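You operate a simulated robot arm through the tools that you are given. There is no shell and no other tool. Be economical: measure what you need, move in short steps, check, and stop when the job is done.

The job below is to be done with a simulated robot arm. You get a single attempt, and the scene is never put back.

JOB
Put one of the black nozzles from the top of the casting table on top of the orange grate.

The check looks at the end state, three seconds after you hand in, the way a careful person would. Anything else that was tipped, shoved, dropped, spilled or broken makes it a failure.

ROBOT AND FRAMES
A 7-joint arm with a two-finger parallel gripper, fixed in place. Base frame: the origin is at the foot of the arm, x ahead of it, y to its left, z up; the work surface is at about z = 0. Readings come in mm, degrees, newtons and seconds.
With the tool pointing down near the work surface it reaches from about 240 to 620 mm from the base axis. Its first joint turns from -66.0 to 66.0 degrees. Payload 2.6 kg.
Tool frame: the origin (TCP) lies between the finger pads and is the grasp point; the fingertips stand 30 mm ahead of it; z points along the fingers, y is the line along which they close. Largest opening 94 mm; finger width 28, thickness 10; the body of the gripper, 50 by 96 mm, starts 55 mm behind the TCP.
Orientation is told as [roll, pitch, yaw] about the base's x, y, z axes, in that order, counted from this pose: with the fingers straight down and closing along the base's y, the tool's x points along the base's -x, its y along +y and its z along -z.

CONTROLS
- The arm moves only by the tool arm_command. Its argument "deltas" is a list that holds one entry, the list of rows, each a list of 7 numbers: the shift along the base's x, y, z in mm, then the turn, a rotation vector about the base's x, y, z in degrees, then the opening, from 0 (shut) to 1 (fully open). In form: [[[tx, ty, tz, wx, wy, wz, jaw], ...]]. A call has 1 to 10 rows; each row shifts and turns the commanded pose from where the row before left it. Each row takes 0.2 s and may step no farther than 50 mm and 8.6 degrees from the row before; otherwise, or with a gripper value out of range, the whole call is refused. A pose out of reach is approached as far as the arm can. The call stops where the force on the tool passes 40 N (or 10 N more than at its start, if that is more) or the arm is blocked; 0.2 s more then pass. The fingers move at their own pace (about 72 mm/s each) and stop on an object; they squeeze with about 32 N. The grip force told is the motor's: it shows also when the fingers shut on nothing. Time passes only in rows, and 0.2 s behind the last, so rows that do not move let the fingers close. It gives the time, the measured TCP pose, the force on the tool (base axes), the opening and the grip force at its end, in the units of the frame above (readings bear some noise).
- Cameras (640 x 400 px; columns grow to the right, rows downward): "scene" is fixed at [44.6, 442.1, 557.5]; the picture's right is [-0.68, -0.73, 0.00], its down [-0.45, 0.42, -0.79] and it looks along [0.58, -0.54, -0.61] (base axes); focal length 335 px, centre (320, 200). "wrist" rides on the gripper at [-37, 0, -58] in the tool frame; the picture's right is [0.00, -1.00, 0.00], its down [0.97, 0.00, -0.24] and it looks along [0.24, 0.00, 0.97] (tool axes); focal length 218 px, centre (320, 200).
- camera(camera): a new picture of that camera. The clock stands still meanwhile.
- pixel_to_xyz(camera, pixels): for up to 12 pixels [column, row] of the newest picture of that camera ("zoom" is the newest enlarged one), the place [x, y, z] in the base frame of the surface seen there, good to about 2 mm. The clock stands still meanwhile.
- enlarge(camera, box): a new picture of the part [left, top, right, bottom] of that camera's present view, enlarged. The clock stands still meanwhile.
- sign_off(): hands the job in; it is judged then, once.

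Go step by step. Measure first, check grasps and placings, and put right what went wrong. The budget is 60 turns and 22 pictures, counting those below and the enlarged ones. Unless the task says otherwise, let go and move clear before handing in, and close with one line.

The tools are called after "Request:" as a command line: name --argument value ..., lists and objects as JSON in quotes. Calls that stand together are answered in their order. arm_command: Moves the arm, as the interface text tells. Its arguments: {"type":"object","properties":{"deltas":{"type":"array"}},"required":["deltas"]} The other tools are called the same way: camera (camera) takes a picture; pixel_to_xyz (camera, pixels) gives the place of the surface under pixels of a picture; enlarge (camera, box) takes an enlarged picture of a part of a camera's view; sign_off () hands the job in.

At the start:

```text
t: 0.0
tool_pos: [334.5, 170.1, 296.7]
ee_rot: [0.1, 0.0, 0.1]
ft_force: [-0.2, 0.9, -0.1]
finger_gap: 94.1
grip_force: 0.1
```

scene: 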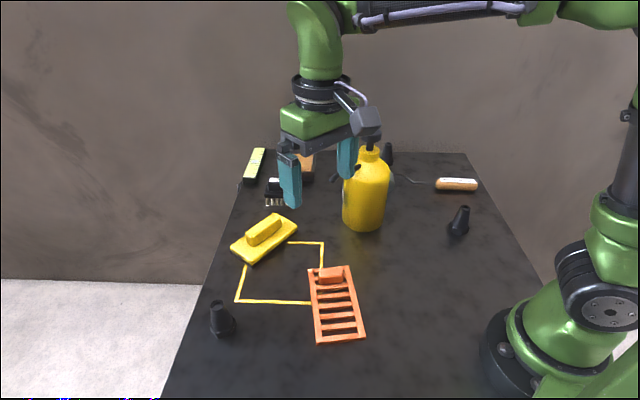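
wrist: 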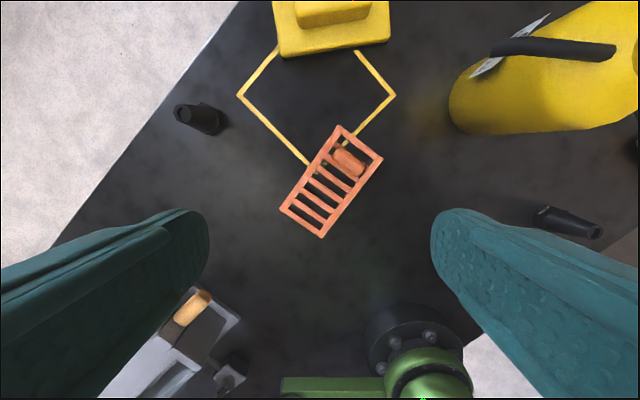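

The scene shows black nozzles near (221,319) and (459,221), and the orange grate near (336,303) with something on its far end. I'll enlarge both regions.

Request:
enlarge --camera "scene" --box '[190, 240, 390, 365]'

Request:
pixel_to_xyz --camera "scene" --pixels '[[219, 306], [221, 320], [223, 335], [464, 209], [458, 222], [453, 233], [388, 152], [330, 275], [336, 303], [340, 330], [350, 290], [281, 300]]'

Request:
enlarge --camera "scene" --box '[330, 130, 490, 250]'

```text
3.20 times, centred on (290, 302) of scene
```

zoom: 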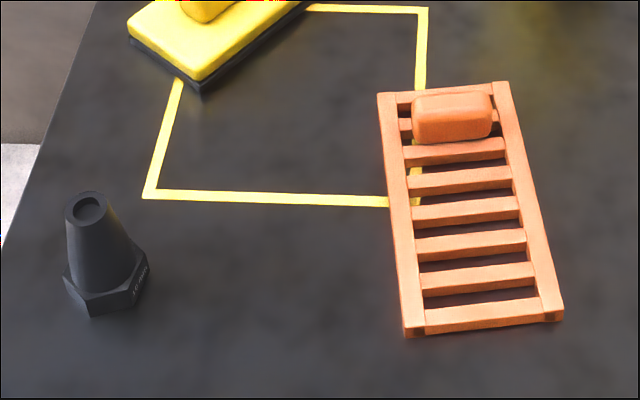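

```text
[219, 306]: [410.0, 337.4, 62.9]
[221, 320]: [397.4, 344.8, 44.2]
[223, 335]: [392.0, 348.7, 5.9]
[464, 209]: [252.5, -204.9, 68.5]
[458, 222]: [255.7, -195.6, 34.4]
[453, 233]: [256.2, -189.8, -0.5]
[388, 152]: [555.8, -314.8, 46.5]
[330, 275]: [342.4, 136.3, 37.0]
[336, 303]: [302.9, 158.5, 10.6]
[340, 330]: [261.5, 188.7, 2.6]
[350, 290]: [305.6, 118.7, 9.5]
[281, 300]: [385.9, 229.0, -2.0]
```

```text
3.33 times, centred on (410, 190) of scene
```

zoom: 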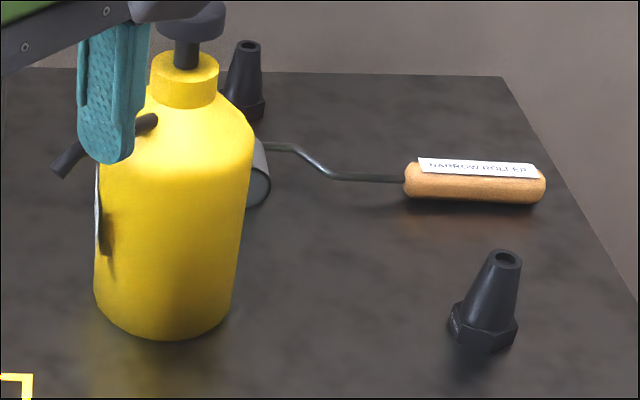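

The nozzle at (221,320) stands upright and is clear of other things; the grate has open slats with a handle at its far end. I'll measure both precisely.

Request:
pixel_to_xyz --camera "scene" --pixels '[[310, 271], [347, 267], [362, 335], [318, 340], [334, 287], [334, 296], [335, 306], [337, 315.5], [338.5, 325.5], [340, 336], [313, 305], [354, 300]]'

Request:
pixel_to_xyz --camera "scene" --pixels '[[211.5, 323], [218, 332], [234, 322], [217, 302], [216, 300], [222, 304], [213, 304], [218, 335], [226, 330], [228, 311], [212, 312], [219, 337]]'

Request:
enlarge --camera "wrist" --box '[150, 70, 400, 240]'

```text
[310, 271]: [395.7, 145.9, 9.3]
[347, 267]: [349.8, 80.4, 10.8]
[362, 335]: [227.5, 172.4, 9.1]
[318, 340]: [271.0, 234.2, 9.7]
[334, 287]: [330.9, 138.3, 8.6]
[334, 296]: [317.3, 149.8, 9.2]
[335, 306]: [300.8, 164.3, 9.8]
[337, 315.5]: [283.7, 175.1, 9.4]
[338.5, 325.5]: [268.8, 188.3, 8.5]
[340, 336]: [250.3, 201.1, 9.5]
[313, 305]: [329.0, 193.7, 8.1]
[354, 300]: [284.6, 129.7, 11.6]
```

```text
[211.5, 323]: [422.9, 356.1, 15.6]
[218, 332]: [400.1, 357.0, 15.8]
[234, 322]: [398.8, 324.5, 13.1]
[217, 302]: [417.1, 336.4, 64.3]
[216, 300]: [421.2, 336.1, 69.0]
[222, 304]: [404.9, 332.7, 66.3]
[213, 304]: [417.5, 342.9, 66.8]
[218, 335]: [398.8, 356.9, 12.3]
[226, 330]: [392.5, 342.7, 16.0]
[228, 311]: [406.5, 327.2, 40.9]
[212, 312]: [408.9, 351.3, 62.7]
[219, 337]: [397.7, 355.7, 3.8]
```

```text
2.35 times, centred on (275, 155) of wrist
```

zoom: 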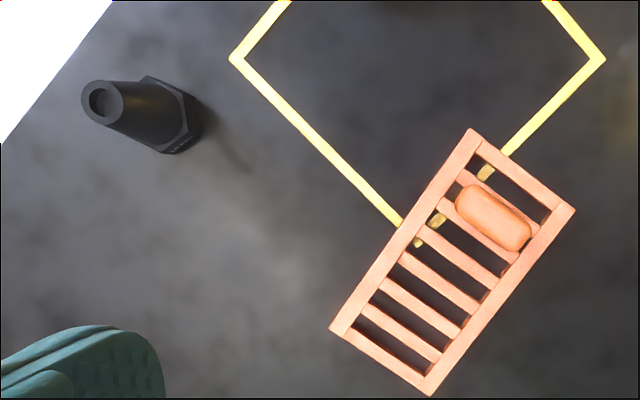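

The nozzle's axis is near (412,340), with its top at z≈68 and a hex flange at the bottom; the grate top is at z≈9.5. I'll move above the nozzle and view it from there.

Request:
arm_command --deltas '[[[15.5, 34, -19, 0, 0, 0, 1], [15.5, 34, -19, 0, 0, 0, 1], [15.5, 34, -19, 0, 0, 0, 1], [15.5, 34, -19, 0, 0, 0, 1], [15.5, 34, -19, 0, 0, 0, 1], [0, 0, 0, 0, 0, 0, 1]]]'

Request:
enlarge --camera "wrist" --box '[240, 120, 400, 220]'

```text
t: 1.4
tool_pos: [411.6, 340.6, 202.1]
ee_rot: [0.1, 0.0, 0.0]
ft_force: [-0.9, 0.2, 0.0]
finger_gap: 94.1
grip_force: 0.0
```

```text
4.00 times, centred on (320, 170) of wrist
```

zoom: 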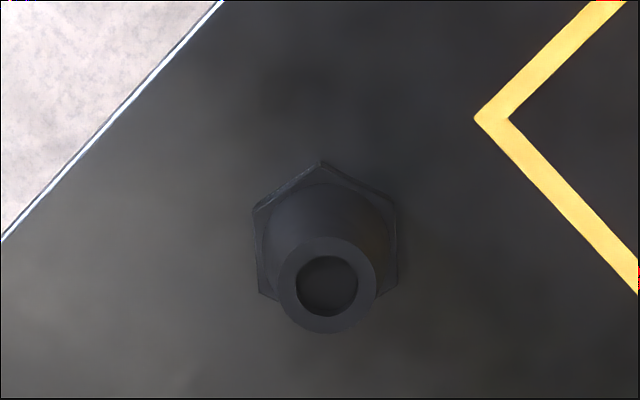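

From above, the hex has flats at left (zoom x≈255) and right (x≈398), already facing the finger axis y. I'll measure its centre.

Request:
pixel_to_xyz --camera "zoom" --pixels '[[257, 215], [262, 288], [394, 212], [395, 280], [322, 166], [328, 250], [328, 322], [290, 286], [367, 286]]'

```text
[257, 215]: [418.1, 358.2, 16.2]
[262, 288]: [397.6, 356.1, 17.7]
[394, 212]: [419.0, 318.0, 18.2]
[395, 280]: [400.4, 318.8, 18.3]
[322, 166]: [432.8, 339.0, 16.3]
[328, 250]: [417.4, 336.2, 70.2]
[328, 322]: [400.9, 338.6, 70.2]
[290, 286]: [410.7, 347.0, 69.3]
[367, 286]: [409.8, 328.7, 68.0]
```

The nozzle's centre is (409.5, 338) and it is 40 mm across the flats. I'll centre on it, then descend to TCP z≈37 with the jaws open.

Request:
arm_command --deltas '[[[-2, -2.5, -20, 0, 0, 0, 1], [0, 0, -40, 0, 0, 0, 1], [0, 0, -40, 0, 0, 0, 1], [0, 0, -35, 0, 0, 0, 1], [0, 0, -20, 0, 0, 0, 1], [0, 0, -10, 0, 0, 0, 1], [0, 0, 0, 0, 0, 0, 1]]]'

```text
t: 3.0
tool_pos: [409.6, 337.6, 36.7]
ee_rot: [0.1, 0.0, 0.0]
ft_force: [0.5, 0.3, 0.0]
finger_gap: 94.0
grip_force: 0.1
```

The arm is in position with no contact force. I'll close on the flange.

Request:
arm_command --deltas '[[[0, 0, 0, 0, 0, 0, 0.6], [0, 0, 0, 0, 0, 0, 0.3], [0, 0, 0, 0, 0, 0, 0.3], [0, 0, 0, 0, 0, 0, 0.3], [0, 0, 0, 0, 0, 0, 0.3]]]'

```text
t: 4.2
tool_pos: [409.4, 336.0, 36.9]
ee_rot: [0.1, 0.0, 0.0]
ft_force: [-0.4, 0.3, -0.2]
finger_gap: 38.5
grip_force: 32.0
```

The grip is 38.5 mm at 32 N, so the flange is held. I'll lift and travel toward the grate target (292, 170), between two slats and clear of the handle.

Request:
arm_command --deltas '[[[0, 0, 15, 0, 0, 0, 0.3], [0, 0, 35, 0, 0, 0, 0.3], [0, 0, 30, 0, 0, 0, 0.3], [-23.4, -33.2, 0, 0, 0, 0, 0.3], [-23.4, -33.2, 0, 0, 0, 0, 0.3], [-23.4, -33.2, 0, 0, 0, 0, 0.3], [-23.4, -33.2, 0, 0, 0, 0, 0.3], [-23.4, -33.2, 0, 0, 0, 0, 0.3], [0, 0, 0, 0, 0, 0, 0.3]]]'

Request:
camera --camera "scene"

Request:
camera --camera "wrist"

```text
t: 6.2
tool_pos: [292.8, 170.9, 116.7]
ee_rot: [0.2, 0.0, 0.0]
ft_force: [0.0, -0.3, -0.1]
finger_gap: 38.9
grip_force: 31.8
```

```text
15 pictures are left
```

scene: 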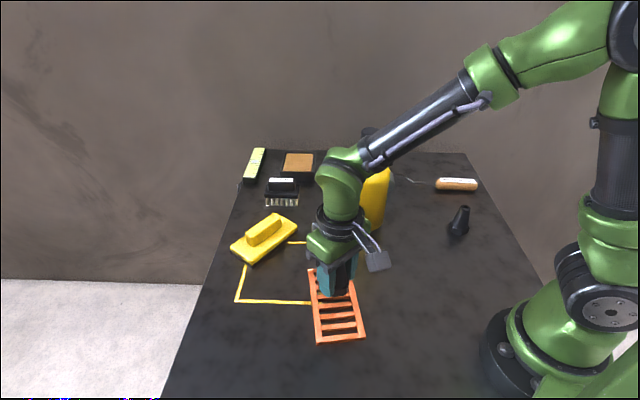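

```text
14 pictures are left
```

wrist: 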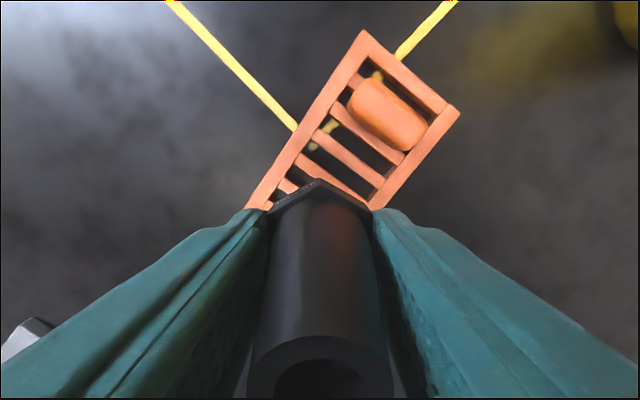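

The nozzle is held upright above the grate's slats. I'll lower in shrinking steps toward contact at TCP z≈46.5.

Request:
arm_command --deltas '[[[-0.5, -1, -25, 0, 0, 0, 0.3], [0, 0, -25, 0, 0, 0, 0.3], [0, 0, -12, 0, 0, 0, 0.3], [0, 0, -4, 0, 0, 0, 0.3], [0, 0, -2, 0, 0, 0, 0.3], [0, 0, 0, 0, 0, 0, 0.3]]]'

Request:
enlarge --camera "scene" --box '[270, 230, 400, 350]'

```text
t: 7.6
tool_pos: [291.8, 170.2, 48.8]
ee_rot: [0.1, 0.0, 0.0]
ft_force: [-0.6, -0.3, 0.8]
finger_gap: 38.8
grip_force: 31.7
```

```text
3.33 times, centred on (335, 290) of scene
```

zoom: 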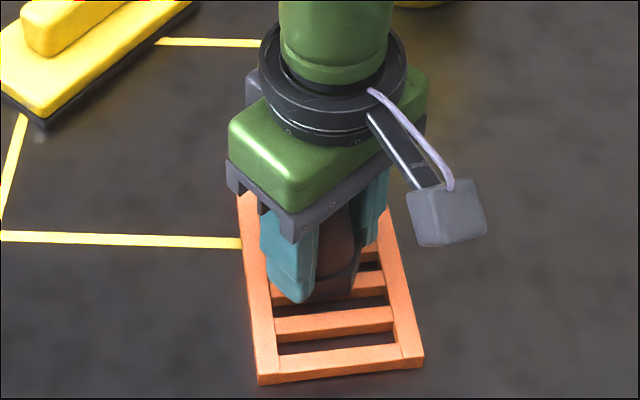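

There is no contact yet at z 48.8. I'll lower in 0.7 mm steps until the force rises.

Request:
arm_command --deltas '[[[0, 0, -0.7, 0, 0, 0, 0.3], [0, 0, -0.7, 0, 0, 0, 0.3], [0, 0, -0.6, 0, 0, 0, 0.3], [0, 0, 0, 0, 0, 0, 0.3]]]'

```text
t: 8.6
tool_pos: [293.5, 171.0, 47.4]
ee_rot: [0.2, -0.2, 0.1]
ft_force: [-1.5, -3.0, 21.6]
finger_gap: 38.9
grip_force: 31.7
```

The force rose to 21.6 N at z 47.4, so the nozzle is seated. I'll back off slightly and open gently.

Request:
arm_command --deltas '[[[0, 0, 0.7, 0, 0, 0, 0.3], [0, 0, 0, 0, 0, 0, 0.45], [0, 0, 0, 0, 0, 0, 0.6], [0, 0, 0, 0, 0, 0, 0.7], [0, 0, 0, 0, 0, 0, 0.7]]]'

Request:
camera --camera "wrist"

```text
t: 9.8
tool_pos: [291.7, 171.1, 47.0]
ee_rot: [0.1, 0.0, 0.0]
ft_force: [-0.3, -0.8, 0.4]
finger_gap: 65.8
grip_force: 0.1
```

```text
12 pictures are left
```

wrist: 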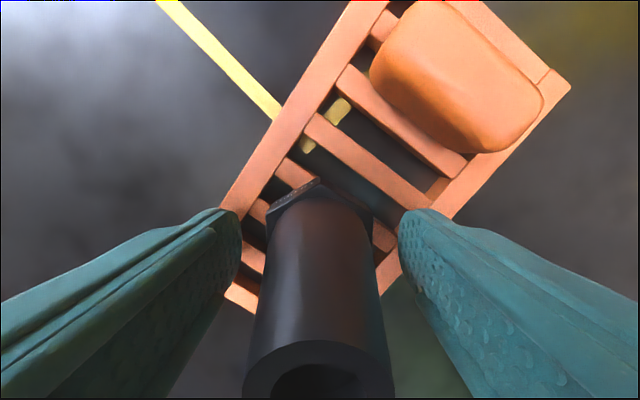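

The nozzle stands free between the open fingers. I'll retreat straight up, then back away.

Request:
arm_command --deltas '[[[0, 0, 15, 0, 0, 0, 0.7], [0, 0, 35, 0, 0, 0, 0.7], [0, 0, 45, 0, 0, 0, 0.7], [0, 0, 45, 0, 0, 0, 0.7], [10, 0, 45, 0, 0, 0, 0.7], [30, 0, 20, 0, 0, 0, 0.7], [40, 0, 0, 0, 0, 0, 0.7], [0, 0, 0, 0, 0, 0, 0.7]]]'

Request:
camera --camera "scene"

Request:
enlarge --camera "scene" --box '[270, 230, 400, 350]'

```text
t: 11.6
tool_pos: [373.4, 171.4, 252.7]
ee_rot: [0.1, 0.1, 0.0]
ft_force: [-0.1, -1.6, -0.8]
finger_gap: 66.0
grip_force: 0.1
```

```text
11 pictures are left
```

scene: 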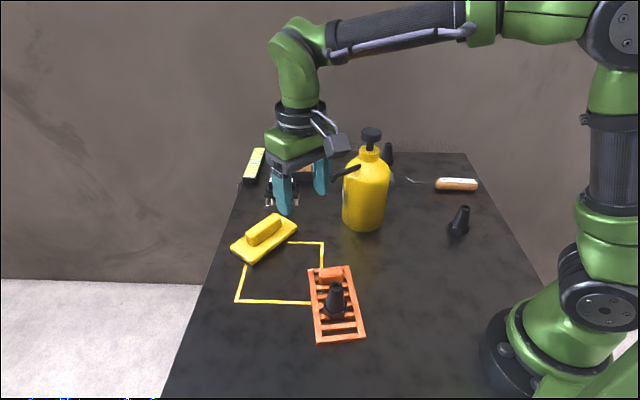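

```text
3.33 times, centred on (335, 290) of scene
```

zoom: 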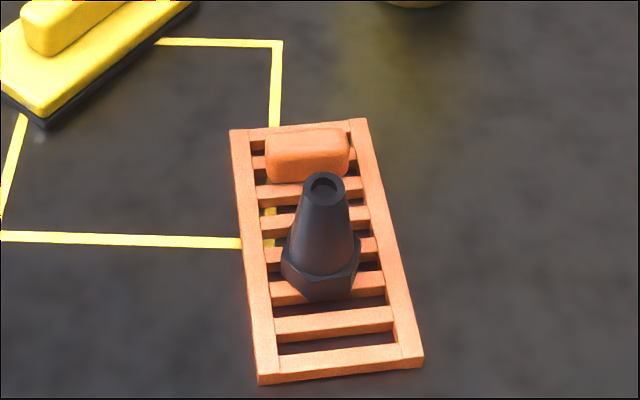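

The nozzle stands upright on the slats at (335,300), the grate has not moved, everything else looks undisturbed, and the arm is clear. I'm handing in.

Request:
sign_off

```text
The job is handed in.
```

One black nozzle from the casting table now stands upright on the orange grate, and the job is handed in.
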